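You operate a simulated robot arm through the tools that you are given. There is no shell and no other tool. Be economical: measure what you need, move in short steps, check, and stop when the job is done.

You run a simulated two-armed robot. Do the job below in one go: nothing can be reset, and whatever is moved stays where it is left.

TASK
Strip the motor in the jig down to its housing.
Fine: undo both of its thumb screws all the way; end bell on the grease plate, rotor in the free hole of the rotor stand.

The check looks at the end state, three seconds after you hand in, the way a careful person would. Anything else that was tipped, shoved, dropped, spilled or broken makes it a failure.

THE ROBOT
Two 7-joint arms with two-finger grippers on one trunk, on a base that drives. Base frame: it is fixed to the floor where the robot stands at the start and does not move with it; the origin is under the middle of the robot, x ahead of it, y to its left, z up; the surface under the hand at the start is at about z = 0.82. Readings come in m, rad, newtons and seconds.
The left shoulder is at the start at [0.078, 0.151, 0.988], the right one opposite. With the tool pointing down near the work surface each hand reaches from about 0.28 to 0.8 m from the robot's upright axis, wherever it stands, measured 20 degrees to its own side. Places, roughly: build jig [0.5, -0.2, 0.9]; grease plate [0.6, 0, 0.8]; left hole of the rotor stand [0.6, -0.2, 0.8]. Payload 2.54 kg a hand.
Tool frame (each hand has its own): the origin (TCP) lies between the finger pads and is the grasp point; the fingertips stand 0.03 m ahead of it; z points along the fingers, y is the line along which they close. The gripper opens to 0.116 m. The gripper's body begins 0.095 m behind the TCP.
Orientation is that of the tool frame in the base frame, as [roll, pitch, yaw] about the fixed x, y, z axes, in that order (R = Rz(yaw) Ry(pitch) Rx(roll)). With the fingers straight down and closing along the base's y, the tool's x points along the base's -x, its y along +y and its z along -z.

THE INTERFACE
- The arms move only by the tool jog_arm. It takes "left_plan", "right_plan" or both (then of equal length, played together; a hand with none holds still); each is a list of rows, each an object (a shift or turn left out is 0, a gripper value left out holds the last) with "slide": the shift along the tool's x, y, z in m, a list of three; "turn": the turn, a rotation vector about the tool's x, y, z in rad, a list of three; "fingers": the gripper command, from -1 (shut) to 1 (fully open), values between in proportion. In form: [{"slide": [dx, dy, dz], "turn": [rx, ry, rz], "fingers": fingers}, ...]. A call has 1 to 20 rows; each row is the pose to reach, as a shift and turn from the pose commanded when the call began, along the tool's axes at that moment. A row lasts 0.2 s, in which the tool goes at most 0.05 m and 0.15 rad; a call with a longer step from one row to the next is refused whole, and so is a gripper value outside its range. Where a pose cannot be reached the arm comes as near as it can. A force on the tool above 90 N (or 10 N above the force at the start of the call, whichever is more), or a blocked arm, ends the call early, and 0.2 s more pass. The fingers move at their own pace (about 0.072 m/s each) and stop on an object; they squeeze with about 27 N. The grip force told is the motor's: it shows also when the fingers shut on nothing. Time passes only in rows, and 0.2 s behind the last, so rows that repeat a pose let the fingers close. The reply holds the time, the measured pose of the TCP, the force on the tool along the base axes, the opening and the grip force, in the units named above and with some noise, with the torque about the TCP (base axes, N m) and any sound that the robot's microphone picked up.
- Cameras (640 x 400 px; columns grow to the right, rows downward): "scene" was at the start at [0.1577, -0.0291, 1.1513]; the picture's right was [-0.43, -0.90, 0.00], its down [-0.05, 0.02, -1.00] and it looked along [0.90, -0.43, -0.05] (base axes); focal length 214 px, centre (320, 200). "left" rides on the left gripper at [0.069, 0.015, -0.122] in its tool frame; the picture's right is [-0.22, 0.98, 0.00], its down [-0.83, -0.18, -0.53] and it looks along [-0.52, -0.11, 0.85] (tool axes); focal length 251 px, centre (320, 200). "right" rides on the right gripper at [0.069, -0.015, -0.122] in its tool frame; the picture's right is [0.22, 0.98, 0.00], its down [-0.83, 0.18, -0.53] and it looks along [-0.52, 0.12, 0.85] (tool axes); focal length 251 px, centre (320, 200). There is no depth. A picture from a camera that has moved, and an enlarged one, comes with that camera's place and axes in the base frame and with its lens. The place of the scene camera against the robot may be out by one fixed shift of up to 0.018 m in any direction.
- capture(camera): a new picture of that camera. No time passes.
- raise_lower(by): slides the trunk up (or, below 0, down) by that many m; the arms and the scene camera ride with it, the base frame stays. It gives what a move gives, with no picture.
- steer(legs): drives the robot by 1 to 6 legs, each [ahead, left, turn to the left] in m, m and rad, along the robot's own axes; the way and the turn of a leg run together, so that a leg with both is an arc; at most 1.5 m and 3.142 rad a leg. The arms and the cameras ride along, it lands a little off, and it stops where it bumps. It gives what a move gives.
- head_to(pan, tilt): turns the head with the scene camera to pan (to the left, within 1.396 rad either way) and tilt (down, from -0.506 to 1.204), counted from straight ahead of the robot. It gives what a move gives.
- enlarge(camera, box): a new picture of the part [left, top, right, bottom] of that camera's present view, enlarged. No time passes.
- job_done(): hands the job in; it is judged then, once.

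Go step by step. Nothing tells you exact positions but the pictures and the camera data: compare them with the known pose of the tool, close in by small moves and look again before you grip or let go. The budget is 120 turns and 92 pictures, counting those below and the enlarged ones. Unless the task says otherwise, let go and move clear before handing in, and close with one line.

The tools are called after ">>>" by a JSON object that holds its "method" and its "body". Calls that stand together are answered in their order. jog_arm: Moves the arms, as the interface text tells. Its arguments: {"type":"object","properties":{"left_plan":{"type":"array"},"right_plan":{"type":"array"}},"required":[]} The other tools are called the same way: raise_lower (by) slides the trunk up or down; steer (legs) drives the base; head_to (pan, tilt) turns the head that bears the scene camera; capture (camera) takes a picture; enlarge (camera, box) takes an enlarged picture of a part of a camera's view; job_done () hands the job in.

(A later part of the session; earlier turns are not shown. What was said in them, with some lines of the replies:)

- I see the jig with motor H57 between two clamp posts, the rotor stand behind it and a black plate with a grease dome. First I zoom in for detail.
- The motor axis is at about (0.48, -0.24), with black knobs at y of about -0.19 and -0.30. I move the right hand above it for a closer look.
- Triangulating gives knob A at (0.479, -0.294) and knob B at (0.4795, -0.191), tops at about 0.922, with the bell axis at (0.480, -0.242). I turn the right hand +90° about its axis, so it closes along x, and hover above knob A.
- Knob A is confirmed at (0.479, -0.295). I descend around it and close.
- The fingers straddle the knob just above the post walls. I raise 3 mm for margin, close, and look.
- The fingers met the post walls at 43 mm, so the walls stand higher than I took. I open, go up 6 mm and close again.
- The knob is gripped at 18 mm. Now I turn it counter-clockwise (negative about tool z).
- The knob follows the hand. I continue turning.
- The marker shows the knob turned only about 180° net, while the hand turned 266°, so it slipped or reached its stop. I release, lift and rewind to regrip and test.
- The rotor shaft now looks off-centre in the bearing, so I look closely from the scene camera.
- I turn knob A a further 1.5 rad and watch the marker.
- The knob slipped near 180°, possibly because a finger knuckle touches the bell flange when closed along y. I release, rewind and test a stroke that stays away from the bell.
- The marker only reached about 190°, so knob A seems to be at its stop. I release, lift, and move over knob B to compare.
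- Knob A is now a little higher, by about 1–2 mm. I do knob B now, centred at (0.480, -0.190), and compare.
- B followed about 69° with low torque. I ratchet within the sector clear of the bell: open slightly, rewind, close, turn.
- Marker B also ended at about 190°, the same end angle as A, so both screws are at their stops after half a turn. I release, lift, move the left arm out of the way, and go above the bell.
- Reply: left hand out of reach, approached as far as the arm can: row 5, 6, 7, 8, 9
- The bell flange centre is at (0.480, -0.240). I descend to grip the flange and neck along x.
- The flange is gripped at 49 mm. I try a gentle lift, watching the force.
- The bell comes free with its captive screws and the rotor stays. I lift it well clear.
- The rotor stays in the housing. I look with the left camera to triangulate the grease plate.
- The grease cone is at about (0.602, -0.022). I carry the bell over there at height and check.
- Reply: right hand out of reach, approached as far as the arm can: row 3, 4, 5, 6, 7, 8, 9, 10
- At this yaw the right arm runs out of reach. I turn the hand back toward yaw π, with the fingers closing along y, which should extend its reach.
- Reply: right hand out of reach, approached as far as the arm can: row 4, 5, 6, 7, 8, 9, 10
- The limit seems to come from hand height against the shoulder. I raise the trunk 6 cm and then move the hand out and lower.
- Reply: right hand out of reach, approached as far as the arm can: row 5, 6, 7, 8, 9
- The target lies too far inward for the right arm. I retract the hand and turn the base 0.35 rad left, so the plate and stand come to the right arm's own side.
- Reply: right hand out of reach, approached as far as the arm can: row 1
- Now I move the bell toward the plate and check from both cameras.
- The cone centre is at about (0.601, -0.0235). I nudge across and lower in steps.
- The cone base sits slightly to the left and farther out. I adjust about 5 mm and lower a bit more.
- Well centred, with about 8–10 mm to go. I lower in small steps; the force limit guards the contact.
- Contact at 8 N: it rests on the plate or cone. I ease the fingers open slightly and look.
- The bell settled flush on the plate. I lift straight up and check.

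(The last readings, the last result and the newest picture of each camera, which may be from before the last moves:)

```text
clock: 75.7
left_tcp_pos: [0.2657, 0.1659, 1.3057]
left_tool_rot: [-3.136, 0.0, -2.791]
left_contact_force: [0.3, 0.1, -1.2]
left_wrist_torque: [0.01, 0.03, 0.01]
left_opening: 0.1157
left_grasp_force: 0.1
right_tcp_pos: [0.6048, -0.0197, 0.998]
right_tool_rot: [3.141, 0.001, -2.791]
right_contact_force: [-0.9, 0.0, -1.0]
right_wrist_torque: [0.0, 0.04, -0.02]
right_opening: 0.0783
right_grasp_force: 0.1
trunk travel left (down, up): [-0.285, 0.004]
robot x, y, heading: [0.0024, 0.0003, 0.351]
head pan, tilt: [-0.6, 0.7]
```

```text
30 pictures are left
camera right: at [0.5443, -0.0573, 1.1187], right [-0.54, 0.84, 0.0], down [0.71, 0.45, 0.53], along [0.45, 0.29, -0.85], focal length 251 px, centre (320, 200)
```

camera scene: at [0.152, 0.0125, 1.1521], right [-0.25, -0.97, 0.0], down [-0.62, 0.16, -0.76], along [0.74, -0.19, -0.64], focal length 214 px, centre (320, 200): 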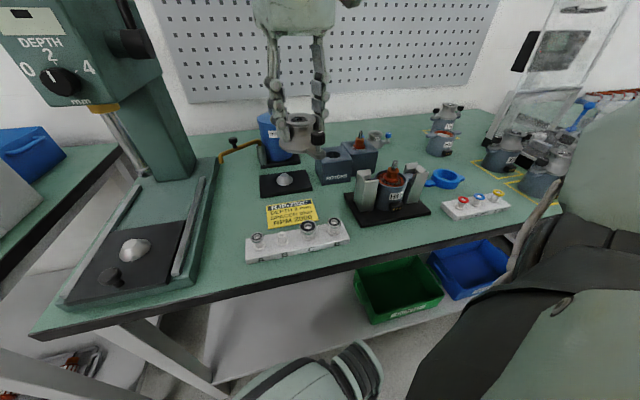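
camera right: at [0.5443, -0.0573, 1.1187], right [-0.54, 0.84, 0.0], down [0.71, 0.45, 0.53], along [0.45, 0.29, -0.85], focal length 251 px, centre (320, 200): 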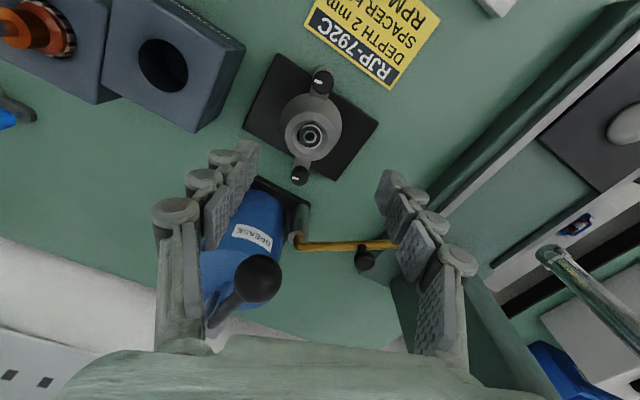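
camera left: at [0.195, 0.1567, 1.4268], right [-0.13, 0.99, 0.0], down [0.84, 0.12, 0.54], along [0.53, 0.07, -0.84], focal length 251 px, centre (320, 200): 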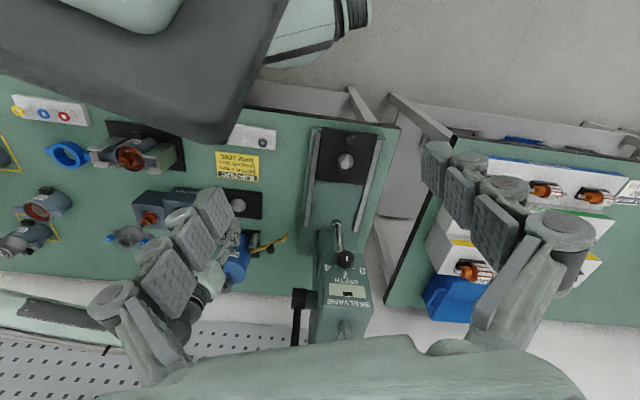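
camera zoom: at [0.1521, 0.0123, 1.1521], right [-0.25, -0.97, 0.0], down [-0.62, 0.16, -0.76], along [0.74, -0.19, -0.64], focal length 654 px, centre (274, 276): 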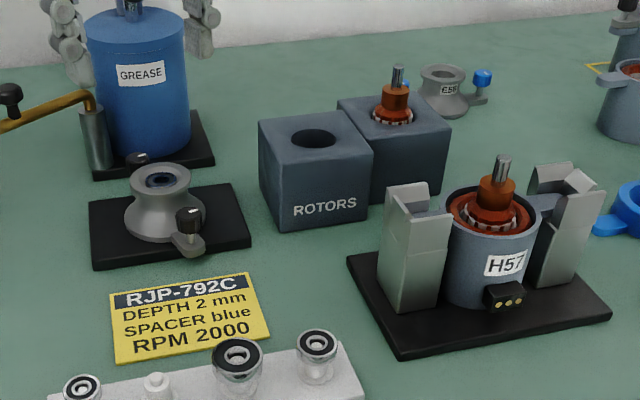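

The bell sits properly on the plate. Next is the rotor: I move above the housing at (0.480, -0.240), turning the hand so it closes along x.

>>> {"method": "jog_arm", "body": {"right_plan": [{"slide": [0.032, -0.0274, 0], "turn": [0, 0, 0]}, {"slide": [0.064, -0.0548, 0], "turn": [0, 0, -0.15], "fingers": -0.1}, {"slide": [0.0965, -0.082, 0], "turn": [0, 0, -0.3]}, {"slide": [0.129, -0.11, 0], "turn": [0, 0, -0.45]}, {"slide": [0.161, -0.137, 0], "turn": [0, 0, -0.6]}, {"slide": [0.193, -0.1645, 0], "turn": [0, 0, -0.75]}, {"slide": [0.193, -0.1645, 0], "turn": [0, 0, -0.9]}, {"slide": [0.193, -0.1645, 0], "turn": [0, 0, -1.05]}, {"slide": [0.193, -0.1645, 0], "turn": [0, 0, -1.2]}, {"slide": [0.193, -0.1645, 0], "turn": [0, 0, -1.22]}]}}

>>> {"method": "capture", "body": {"camera": "right"}}

>>> {"method": "enlarge", "body": {"camera": "scene", "box": [340, 120, 440, 220]}}

```text
clock: 77.8
left_tcp_pos: [0.2663, 0.1664, 1.3038]
left_tool_rot: [-3.136, 0.001, -2.792]
left_contact_force: [0.3, 0.3, -0.6]
left_wrist_torque: [-0.04, -0.01, -0.04]
left_opening: 0.1159
left_grasp_force: 0.0
right_tcp_pos: [0.4784, -0.2407, 0.9996]
right_tool_rot: [-3.14, 0.001, -1.57]
right_contact_force: [0.5, 0.2, -0.6]
right_wrist_torque: [0.01, 0.02, -0.01]
right_opening: 0.0522
right_grasp_force: 0.1
trunk travel left (down, up): [-0.285, 0.004]
robot x, y, heading: [-0.0008, -0.0019, 0.351]
head pan, tilt: [-0.6, 0.7]
```

```text
29 pictures are left
camera right: at [0.4939, -0.3096, 1.1191], right [-0.98, -0.21, 0.0], down [-0.18, 0.83, 0.53], along [-0.11, 0.52, -0.85], focal length 251 px, centre (320, 200)
```

right: 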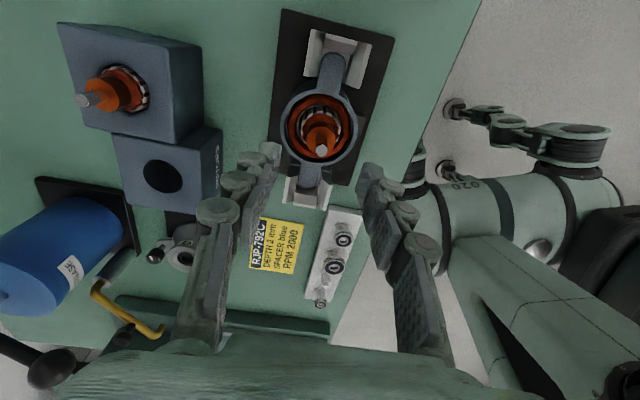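

```text
4.00 times, centred on (390, 170) of scene
camera zoom: at [0.1519, 0.0124, 1.1521], right [-0.25, -0.97, 0.0], down [-0.62, 0.16, -0.76], along [0.74, -0.19, -0.64], focal length 858 px, centre (40, 320)
```

zoom: 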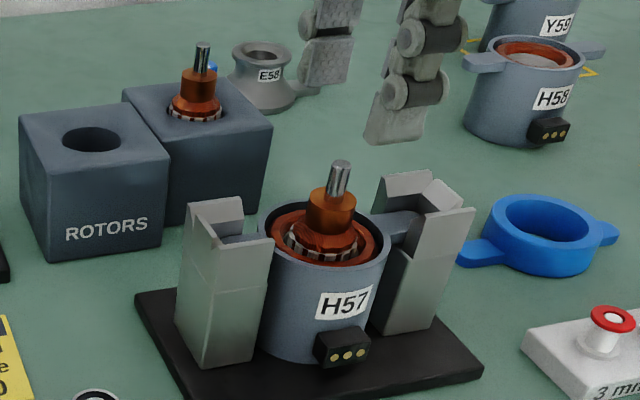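

The rotor stands upright at (0.478, -0.239), with its collar at z of about 0.886–0.911. I descend and grip the collar.

>>> {"method": "jog_arm", "body": {"right_plan": [{"slide": [-0.001, 0, 0.025], "fingers": -0.2}, {"slide": [-0.001, 0, 0.05]}, {"slide": [-0.001, 0, 0.065]}, {"slide": [-0.001, 0, 0.073]}, {"slide": [-0.001, 0, 0.073], "fingers": -1}, {"slide": [-0.001, 0, 0.073]}, {"slide": [-0.001, 0, 0.073]}]}}

>>> {"method": "enlarge", "body": {"camera": "scene", "box": [340, 120, 440, 220]}}

>>> {"method": "enlarge", "body": {"camera": "right", "box": [220, 50, 420, 220]}}

```text
clock: 79.5
left_tcp_pos: [0.2632, 0.1677, 1.3048]
left_tool_rot: [-3.133, 0.004, -2.792]
left_contact_force: [-0.1, 0.9, -0.4]
left_wrist_torque: [0.0, -0.01, 0.01]
left_opening: 0.1157
left_grasp_force: 0.1
right_tcp_pos: [0.4775, -0.2389, 0.926]
right_tool_rot: [-3.133, 0.0, -1.575]
right_contact_force: [1.0, -0.8, 23.1]
right_wrist_torque: [-0.14, -0.07, 0.02]
right_opening: 0.0286
right_grasp_force: 27.6
trunk travel left (down, up): [-0.285, 0.004]
robot x, y, heading: [-0.0048, -0.0016, 0.35]
head pan, tilt: [-0.6, 0.7]
```

```text
4.00 times, centred on (390, 170) of scene
camera zoom: at [0.1504, 0.0131, 1.1527], right [-0.25, -0.97, 0.0], down [-0.62, 0.16, -0.77], along [0.74, -0.19, -0.64], focal length 858 px, centre (40, 320)
```

zoom: 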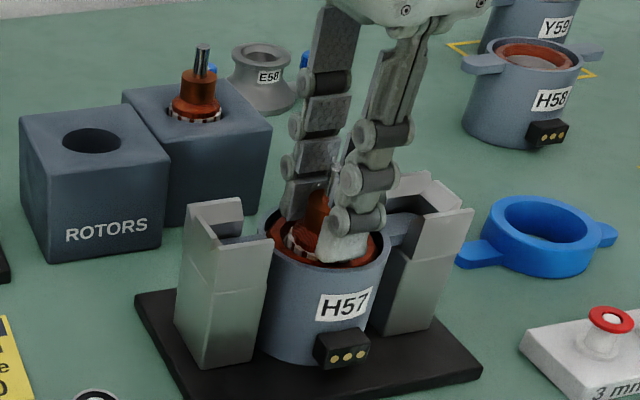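

```text
2.35 times, centred on (320, 135) of right
camera zoom: at [0.4921, -0.3077, 1.0481], right [-0.98, -0.21, -0.01], down [-0.18, 0.83, 0.53], along [-0.11, 0.52, -0.85], focal length 592 px, centre (320, 353)
```

zoom: 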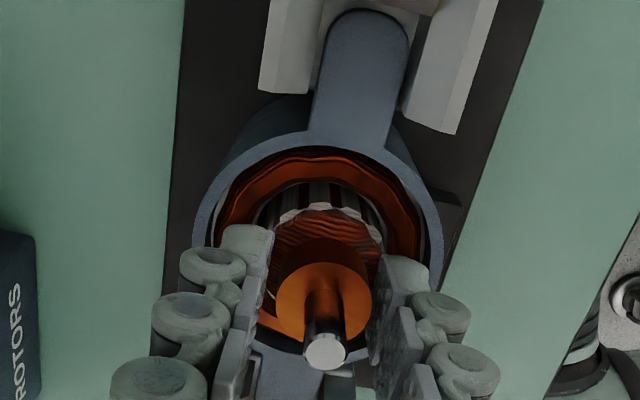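

The 23 N upward force means the tips press on something below. I open, raise 6 mm and regrip.

>>> {"method": "jog_arm", "body": {"right_plan": [{"slide": [0, 0, 0], "fingers": -0.4}, {"slide": [0, 0, -0.003]}, {"slide": [0, 0, -0.006]}, {"slide": [0, 0, -0.006], "fingers": -1}, {"slide": [0, 0, -0.006]}, {"slide": [0, 0, -0.006]}]}}

>>> {"method": "enlarge", "body": {"camera": "right", "box": [220, 50, 420, 220]}}

```text
clock: 80.8
left_tcp_pos: [0.2667, 0.1672, 1.3059]
left_tool_rot: [-3.136, 0.001, -2.792]
left_contact_force: [-0.6, -1.1, -0.2]
left_wrist_torque: [0.0, 0.03, 0.0]
left_opening: 0.1158
left_grasp_force: 0.0
right_tcp_pos: [0.4787, -0.2389, 0.9305]
right_tool_rot: [-3.138, 0.001, -1.573]
right_contact_force: [2.3, 1.2, 3.4]
right_wrist_torque: [0.06, -0.2, 0.02]
right_opening: 0.0233
right_grasp_force: 27.0
trunk travel left (down, up): [-0.285, 0.004]
robot x, y, heading: [-0.0033, 0.0019, 0.351]
head pan, tilt: [-0.6, 0.7]
```

```text
2.35 times, centred on (320, 135) of right
camera zoom: at [0.4936, -0.3083, 1.0517], right [-0.98, -0.21, 0.0], down [-0.18, 0.83, 0.53], along [-0.11, 0.52, -0.85], focal length 592 px, centre (320, 353)
```

zoom: 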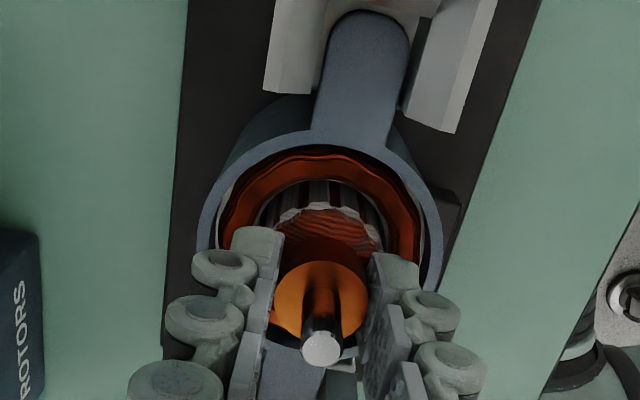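

The collar is held at 23 mm. I lift gently.

>>> {"method": "jog_arm", "body": {"right_plan": [{"slide": [0, 0, -0.004]}, {"slide": [0, 0, -0.01]}, {"slide": [0, 0, -0.02]}, {"slide": [0, 0, -0.03]}, {"slide": [0, 0, -0.03]}]}}

>>> {"method": "enlarge", "body": {"camera": "scene", "box": [340, 120, 440, 220]}}

```text
clock: 82.0
left_tcp_pos: [0.267, 0.1666, 1.306]
left_tool_rot: [-3.136, 0.003, -2.791]
left_contact_force: [-0.6, -0.1, -0.4]
left_wrist_torque: [0.01, -0.01, 0.01]
left_opening: 0.116
left_grasp_force: 0.1
right_tcp_pos: [0.4787, -0.2394, 0.9612]
right_tool_rot: [-3.142, 0.001, -1.572]
right_contact_force: [-0.5, 0.0, -2.2]
right_wrist_torque: [-0.04, 0.01, 0.01]
right_opening: 0.0233
right_grasp_force: 27.6
trunk travel left (down, up): [-0.285, 0.004]
robot x, y, heading: [-0.0004, -0.0025, 0.349]
head pan, tilt: [-0.6, 0.7]
```

```text
4.00 times, centred on (390, 170) of scene
camera zoom: at [0.1521, 0.0123, 1.1521], right [-0.25, -0.97, 0.0], down [-0.62, 0.16, -0.76], along [0.74, -0.19, -0.64], focal length 858 px, centre (40, 320)
```

zoom: 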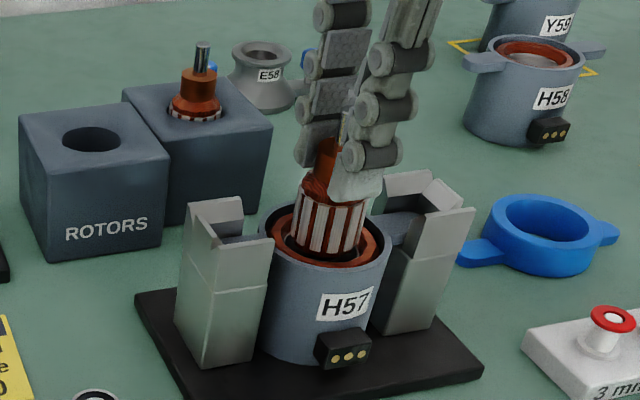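

>>> {"method": "jog_arm", "body": {"right_plan": [{"slide": [0, 0, -0.02]}, {"slide": [0, 0, -0.04]}, {"slide": [0, 0, -0.06]}, {"slide": [0, 0, -0.08]}, {"slide": [0, 0, -0.08]}]}}

>>> {"method": "enlarge", "body": {"camera": "scene", "box": [300, 90, 440, 220]}}

>>> {"method": "capture", "body": {"camera": "right"}}

```text
clock: 83.2
left_tcp_pos: [0.2667, 0.166, 1.3056]
left_tool_rot: [-3.136, 0.001, -2.79]
left_contact_force: [0.0, -0.1, -0.2]
left_wrist_torque: [-0.01, 0.01, 0.04]
left_opening: 0.1159
left_grasp_force: 0.0
right_tcp_pos: [0.4791, -0.2396, 1.0393]
right_tool_rot: [3.141, 0.002, -1.575]
right_contact_force: [-0.2, -0.3, -2.8]
right_wrist_torque: [0.03, -0.01, 0.01]
right_opening: 0.023
right_grasp_force: 26.7
trunk travel left (down, up): [-0.285, 0.004]
robot x, y, heading: [0.0006, 0.0006, 0.352]
head pan, tilt: [-0.6, 0.7]
```

```text
3.08 times, centred on (370, 155) of scene
camera zoom: at [0.1522, 0.0122, 1.1521], right [-0.25, -0.97, 0.0], down [-0.62, 0.16, -0.76], along [0.74, -0.19, -0.64], focal length 660 px, centre (166, 338)
```

zoom: 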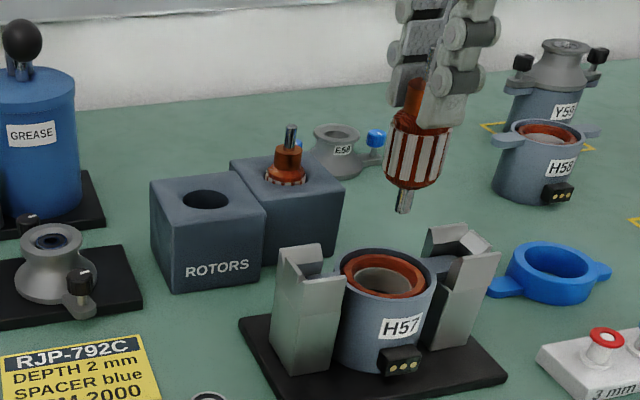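

```text
22 pictures are left
camera right: at [0.4935, -0.308, 1.1599], right [-0.98, -0.21, 0.0], down [-0.18, 0.83, 0.53], along [-0.11, 0.52, -0.84], focal length 251 px, centre (320, 200)
```

right: 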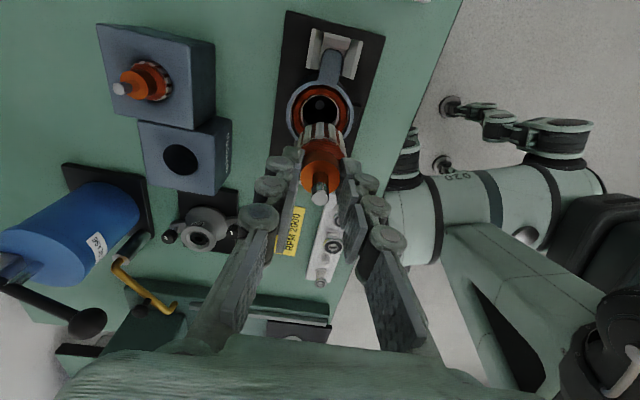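

The rotor is out; its shaft bottom is about 0.10 m below the TCP. The free hole is at about (0.632, -0.156) with its top at 0.877, so I move above it.

>>> {"method": "jog_arm", "body": {"right_plan": [{"slide": [-0.014, -0.0255, 0]}, {"slide": [-0.028, -0.051, 0]}, {"slide": [-0.042, -0.0765, 0]}, {"slide": [-0.056, -0.102, 0]}, {"slide": [-0.07, -0.1275, 0]}, {"slide": [-0.084, -0.153, 0]}, {"slide": [-0.084, -0.153, 0.02]}, {"slide": [-0.084, -0.153, 0.02]}]}}

>>> {"method": "enlarge", "body": {"camera": "scene", "box": [280, 90, 400, 200]}}

>>> {"method": "enlarge", "body": {"camera": "right", "box": [220, 50, 420, 220]}}

```text
clock: 85.0
left_tcp_pos: [0.2665, 0.167, 1.305]
left_tool_rot: [-3.136, 0.002, -2.791]
left_contact_force: [0.0, 0.0, 0.7]
left_wrist_torque: [-0.01, -0.02, -0.03]
left_opening: 0.1161
left_grasp_force: 0.1
right_tcp_pos: [0.6331, -0.1555, 1.0186]
right_tool_rot: [-3.14, -0.001, -1.572]
right_contact_force: [0.3, 0.4, -2.0]
right_wrist_torque: [-0.03, 0.02, -0.03]
right_opening: 0.0232
right_grasp_force: 27.5
trunk travel left (down, up): [-0.285, 0.004]
robot x, y, heading: [-0.001, 0.0016, 0.348]
head pan, tilt: [-0.6, 0.7]
```

```text
3.64 times, centred on (340, 145) of scene
camera zoom: at [0.1521, 0.0125, 1.1521], right [-0.25, -0.97, 0.0], down [-0.62, 0.16, -0.76], along [0.74, -0.19, -0.64], focal length 780 px, centre (247, 400)
```

zoom: 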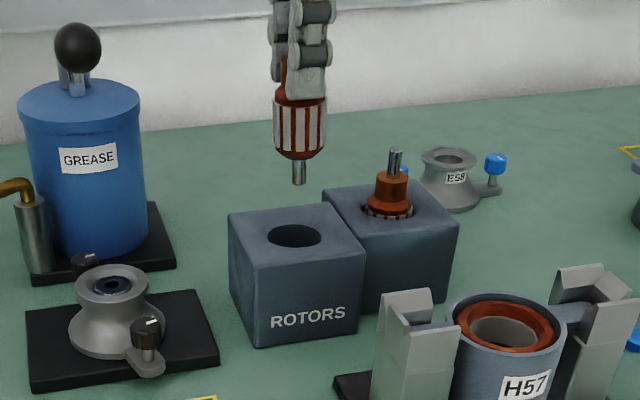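

```text
2.35 times, centred on (320, 135) of right
camera zoom: at [0.6475, -0.2245, 1.1401], right [-0.98, -0.21, 0.0], down [-0.18, 0.83, 0.53], along [-0.11, 0.52, -0.85], focal length 592 px, centre (320, 353)
```

zoom: 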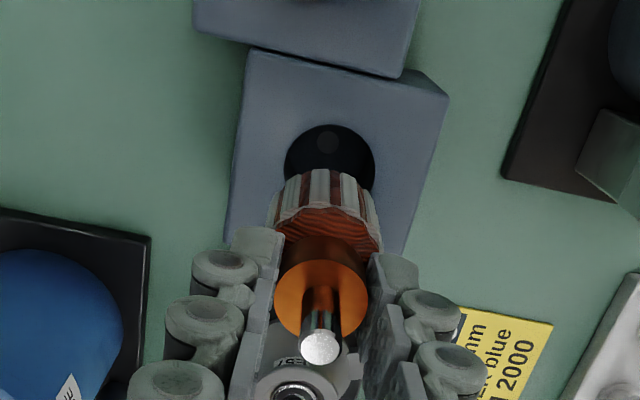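

Alignment is within about 1–2 mm. I shift 1 mm in x and lower until the shaft tip just enters the hole.

>>> {"method": "jog_arm", "body": {"right_plan": [{"slide": [0, 0.001, 0.015]}, {"slide": [0, 0.001, 0.03]}, {"slide": [0, 0.001, 0.042]}, {"slide": [0, 0.001, 0.042]}]}}

>>> {"method": "enlarge", "body": {"camera": "scene", "box": [305, 115, 365, 175]}}

>>> {"method": "enlarge", "body": {"camera": "right", "box": [270, 90, 370, 200]}}

```text
clock: 86.0
left_tcp_pos: [0.2664, 0.1658, 1.3052]
left_tool_rot: [-3.135, 0.002, -2.79]
left_contact_force: [-0.1, -0.8, -0.8]
left_wrist_torque: [0.01, -0.01, 0.02]
left_opening: 0.1159
left_grasp_force: 0.0
right_tcp_pos: [0.6319, -0.1565, 0.9787]
right_tool_rot: [3.141, -0.001, -1.573]
right_contact_force: [1.0, 0.0, -2.9]
right_wrist_torque: [0.02, -0.03, -0.01]
right_opening: 0.0234
right_grasp_force: 27.2
trunk travel left (down, up): [-0.285, 0.004]
robot x, y, heading: [-0.0001, -0.0001, 0.353]
head pan, tilt: [-0.6, 0.7]
```

```text
6.67 times, centred on (335, 145) of scene
camera zoom: at [0.1521, 0.0124, 1.1521], right [-0.25, -0.97, 0.0], down [-0.62, 0.16, -0.76], along [0.74, -0.19, -0.64], focal length 1430 px, centre (220, 567)
```

zoom: 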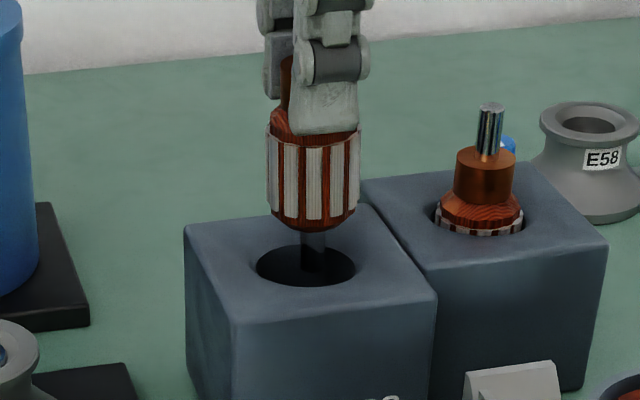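

```text
3.64 times, centred on (320, 145) of right
camera zoom: at [0.6462, -0.2249, 1.0989], right [-0.98, -0.21, 0.0], down [-0.18, 0.83, 0.53], along [-0.11, 0.52, -0.85], focal length 914 px, centre (320, 400)
```

zoom: 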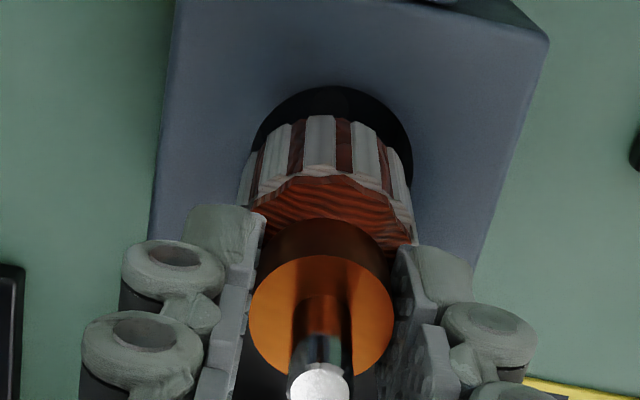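

The winding end is tapered, so it should guide itself in. I lower slowly with the force guard.

>>> {"method": "jog_arm", "body": {"right_plan": [{"slide": [0, 0, 0.004]}, {"slide": [0, 0, 0.008]}, {"slide": [0, 0, 0.011]}, {"slide": [0, 0, 0.014]}, {"slide": [0, 0, 0.016]}]}}

>>> {"method": "enlarge", "body": {"camera": "scene", "box": [305, 115, 365, 175]}}

>>> {"method": "enlarge", "body": {"camera": "right", "box": [270, 90, 370, 200]}}

```text
clock: 87.2
left_tcp_pos: [0.266, 0.1659, 1.3043]
left_tool_rot: [-3.136, 0.002, -2.79]
left_contact_force: [-0.4, -0.5, 0.4]
left_wrist_torque: [-0.01, -0.02, -0.02]
left_opening: 0.1159
left_grasp_force: 0.1
right_tcp_pos: [0.6322, -0.1558, 0.9632]
right_tool_rot: [3.141, 0.0, -1.573]
right_contact_force: [-0.4, -0.2, -2.4]
right_wrist_torque: [-0.02, -0.03, 0.01]
right_opening: 0.0233
right_grasp_force: 26.8
trunk travel left (down, up): [-0.285, 0.004]
robot x, y, heading: [-0.0018, 0.0019, 0.348]
head pan, tilt: [-0.6, 0.7]
```

```text
6.67 times, centred on (335, 145) of scene
camera zoom: at [0.1521, 0.0123, 1.1521], right [-0.25, -0.97, 0.0], down [-0.62, 0.16, -0.76], along [0.74, -0.19, -0.64], focal length 1430 px, centre (220, 567)
```

zoom: 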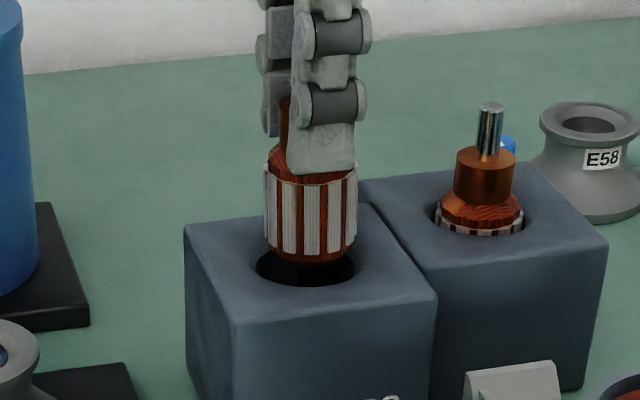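

```text
3.64 times, centred on (320, 145) of right
camera zoom: at [0.6462, -0.2248, 1.084], right [-0.98, -0.21, 0.0], down [-0.18, 0.83, 0.53], along [-0.11, 0.52, -0.85], focal length 914 px, centre (320, 400)
```

zoom: 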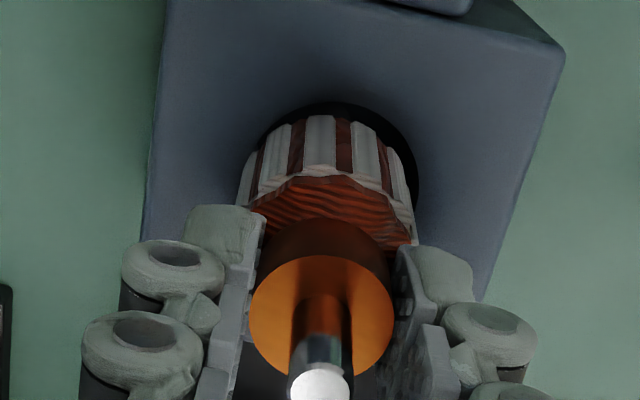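

Both views suggest the hole is about 1.5 mm toward +y and 1 mm toward -x. I correct and continue.

>>> {"method": "jog_arm", "body": {"right_plan": [{"slide": [-0.0013, 0.0008, 0]}, {"slide": [-0.0013, 0.0008, 0.003]}, {"slide": [-0.0013, 0.0008, 0.006]}, {"slide": [-0.0013, 0.0008, 0.009]}, {"slide": [-0.0013, 0.0008, 0.012]}]}}

>>> {"method": "enlarge", "body": {"camera": "scene", "box": [305, 115, 365, 175]}}

>>> {"method": "enlarge", "body": {"camera": "right", "box": [270, 90, 370, 200]}}

```text
clock: 88.5
left_tcp_pos: [0.2663, 0.1656, 1.3046]
left_tool_rot: [-3.135, 0.002, -2.792]
left_contact_force: [-0.9, 0.6, 0.4]
left_wrist_torque: [0.0, 0.0, -0.05]
left_opening: 0.1161
left_grasp_force: 0.1
right_tcp_pos: [0.6308, -0.1547, 0.9499]
right_tool_rot: [3.141, 0.001, -1.574]
right_contact_force: [-0.8, -0.5, -2.2]
right_wrist_torque: [0.02, -0.01, -0.02]
right_opening: 0.0233
right_grasp_force: 27.0
trunk travel left (down, up): [-0.285, 0.004]
robot x, y, heading: [0.0018, -0.0027, 0.349]
head pan, tilt: [-0.6, 0.7]
```

```text
6.67 times, centred on (335, 145) of scene
camera zoom: at [0.152, 0.0123, 1.1521], right [-0.25, -0.97, 0.0], down [-0.62, 0.16, -0.76], along [0.74, -0.19, -0.64], focal length 1430 px, centre (220, 567)
```

zoom: 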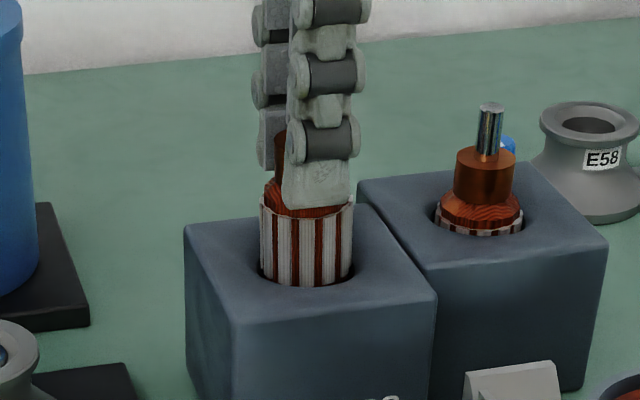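

```text
3.64 times, centred on (320, 145) of right
camera zoom: at [0.6457, -0.2232, 1.071], right [-0.98, -0.21, 0.0], down [-0.18, 0.83, 0.53], along [-0.11, 0.52, -0.85], focal length 914 px, centre (320, 400)
```

zoom: 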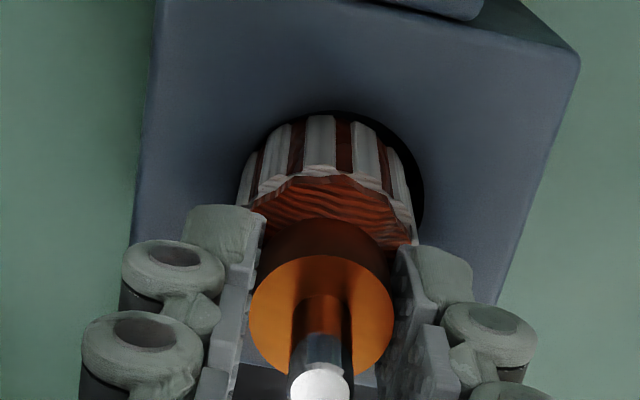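

It is going in without force. I nudge -x by 1 mm and lower further.

>>> {"method": "jog_arm", "body": {"right_plan": [{"slide": [0, 0.001, 0.002]}, {"slide": [0, 0.001, 0.007]}, {"slide": [0, 0.001, 0.012]}, {"slide": [0, 0.001, 0.017]}, {"slide": [0, 0.001, 0.022]}, {"slide": [0, 0.001, 0.026]}]}}

>>> {"method": "enlarge", "body": {"camera": "scene", "box": [305, 115, 365, 175]}}

```text
clock: 89.8
left_tcp_pos: [0.267, 0.1667, 1.3056]
left_tool_rot: [-3.136, 0.003, -2.792]
left_contact_force: [0.5, -0.8, 0.0]
left_wrist_torque: [0.01, 0.03, 0.04]
left_opening: 0.1159
left_grasp_force: 0.1
right_tcp_pos: [0.6302, -0.1552, 0.9253]
right_tool_rot: [-3.138, 0.0, -1.573]
right_contact_force: [-0.4, -0.9, -1.0]
right_wrist_torque: [-0.05, -0.01, 0.03]
right_opening: 0.0232
right_grasp_force: 26.9
trunk travel left (down, up): [-0.285, 0.004]
robot x, y, heading: [0.0016, -0.0014, 0.346]
head pan, tilt: [-0.6, 0.7]
```

```text
6.67 times, centred on (335, 145) of scene
camera zoom: at [0.152, 0.0123, 1.1522], right [-0.25, -0.97, 0.0], down [-0.62, 0.16, -0.76], along [0.74, -0.19, -0.64], focal length 1430 px, centre (220, 567)
```

zoom: 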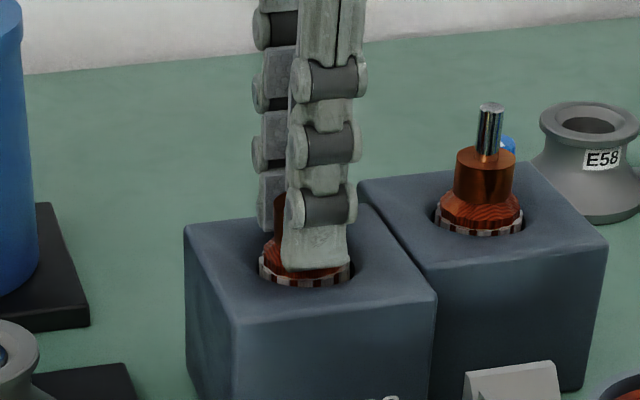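

It is nearly at the neighbour's seating depth. I ease down until contact.

>>> {"method": "jog_arm", "body": {"right_plan": [{"slide": [0, 0, 0.001]}, {"slide": [0, 0, 0.002]}, {"slide": [0, 0, 0.003]}, {"slide": [0, 0, 0.0035]}]}}

>>> {"method": "enlarge", "body": {"camera": "scene", "box": [305, 115, 365, 175]}}

```text
clock: 90.8
left_tcp_pos: [0.2644, 0.1658, 1.3065]
left_tool_rot: [-3.135, 0.006, -2.791]
left_contact_force: [-0.6, -0.3, 0.3]
left_wrist_torque: [-0.03, 0.01, 0.0]
left_opening: 0.116
left_grasp_force: 0.0
right_tcp_pos: [0.6301, -0.1545, 0.924]
right_tool_rot: [-3.135, 0.001, -1.574]
right_contact_force: [-0.8, -4.3, 22.4]
right_wrist_torque: [-0.55, 0.0, 0.05]
right_opening: 0.023
right_grasp_force: 27.4
trunk travel left (down, up): [-0.285, 0.004]
robot x, y, heading: [-0.0034, -0.0026, 0.35]
head pan, tilt: [-0.6, 0.7]
```

```text
6.67 times, centred on (335, 145) of scene
camera zoom: at [0.1499, 0.0125, 1.1528], right [-0.25, -0.97, 0.0], down [-0.62, 0.16, -0.77], along [0.74, -0.19, -0.64], focal length 1430 px, centre (220, 567)
```

zoom: 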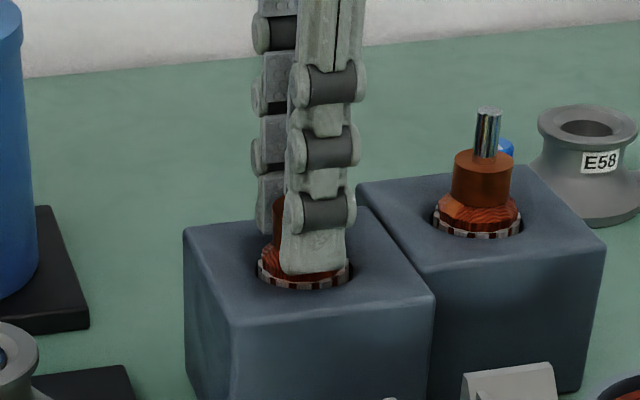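

It bottomed out (22 N). I back off 3 mm to relieve the force, open, and lift clear.

>>> {"method": "jog_arm", "body": {"right_plan": [{"slide": [0, 0, -0.002]}, {"slide": [0, 0, -0.002], "fingers": -0.5}, {"slide": [0, 0, -0.002], "fingers": -0.3}, {"slide": [0, 0, -0.002], "fingers": -0.2}, {"slide": [0, 0, -0.03]}, {"slide": [0, 0, -0.06]}, {"slide": [0, 0, -0.09]}, {"slide": [0, 0, -0.11]}, {"slide": [0, 0, -0.11]}]}}

>>> {"method": "enlarge", "body": {"camera": "scene", "box": [230, 110, 440, 240]}}

>>> {"method": "capture", "body": {"camera": "right"}}

```text
clock: 92.8
left_tcp_pos: [0.2666, 0.1658, 1.3052]
left_tool_rot: [-3.137, 0.001, -2.79]
left_contact_force: [0.0, 0.6, 0.2]
left_wrist_torque: [0.05, 0.0, -0.02]
left_opening: 0.1156
left_grasp_force: 0.1
right_tcp_pos: [0.6296, -0.1551, 1.0321]
right_tool_rot: [-3.141, 0.0, -1.572]
right_contact_force: [-0.2, 0.2, 0.4]
right_wrist_torque: [0.02, 0.01, 0.01]
right_opening: 0.0463
right_grasp_force: 0.1
trunk travel left (down, up): [-0.285, 0.004]
robot x, y, heading: [-0.0027, -0.0016, 0.349]
head pan, tilt: [-0.6, 0.7]
```

```text
3.05 times, centred on (335, 175) of scene
camera zoom: at [0.152, 0.0124, 1.1521], right [-0.25, -0.97, 0.0], down [-0.62, 0.16, -0.76], along [0.74, -0.19, -0.64], focal length 654 px, centre (274, 276)
```

zoom: 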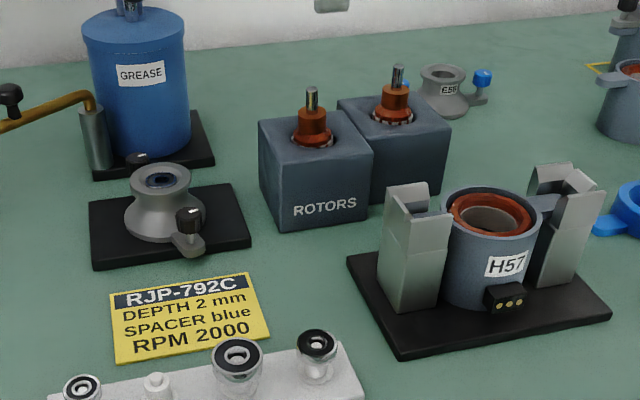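

```text
10 pictures are left
camera right: at [0.6437, -0.2255, 1.153], right [-0.98, -0.21, 0.0], down [-0.18, 0.83, 0.53], along [-0.11, 0.52, -0.85], focal length 251 px, centre (320, 200)
```

right: 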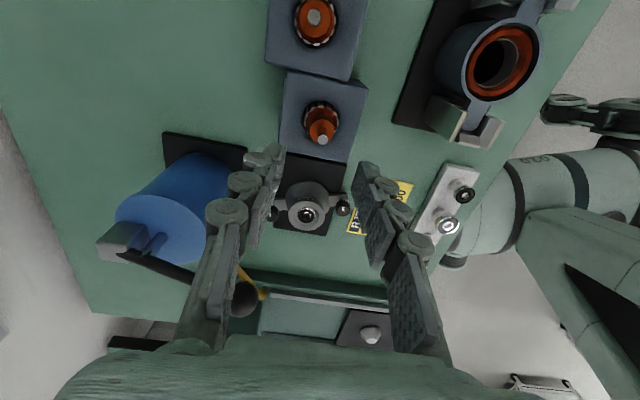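

The bell is on the grease plate with both screws undone, the rotor is in the free hole, and only the housing is left in the jig. The hand is clear, so I hand in.

>>> {"method": "job_done", "body": {}}

```text
The job is handed in.
```

I stripped the motor down to its housing and handed the job in. Both thumb screws are undone to their stops, the end bell is seated on the grease plate, and the rotor is in the free hole of the rotor stand. I saw nothing else tipped, moved or broken.
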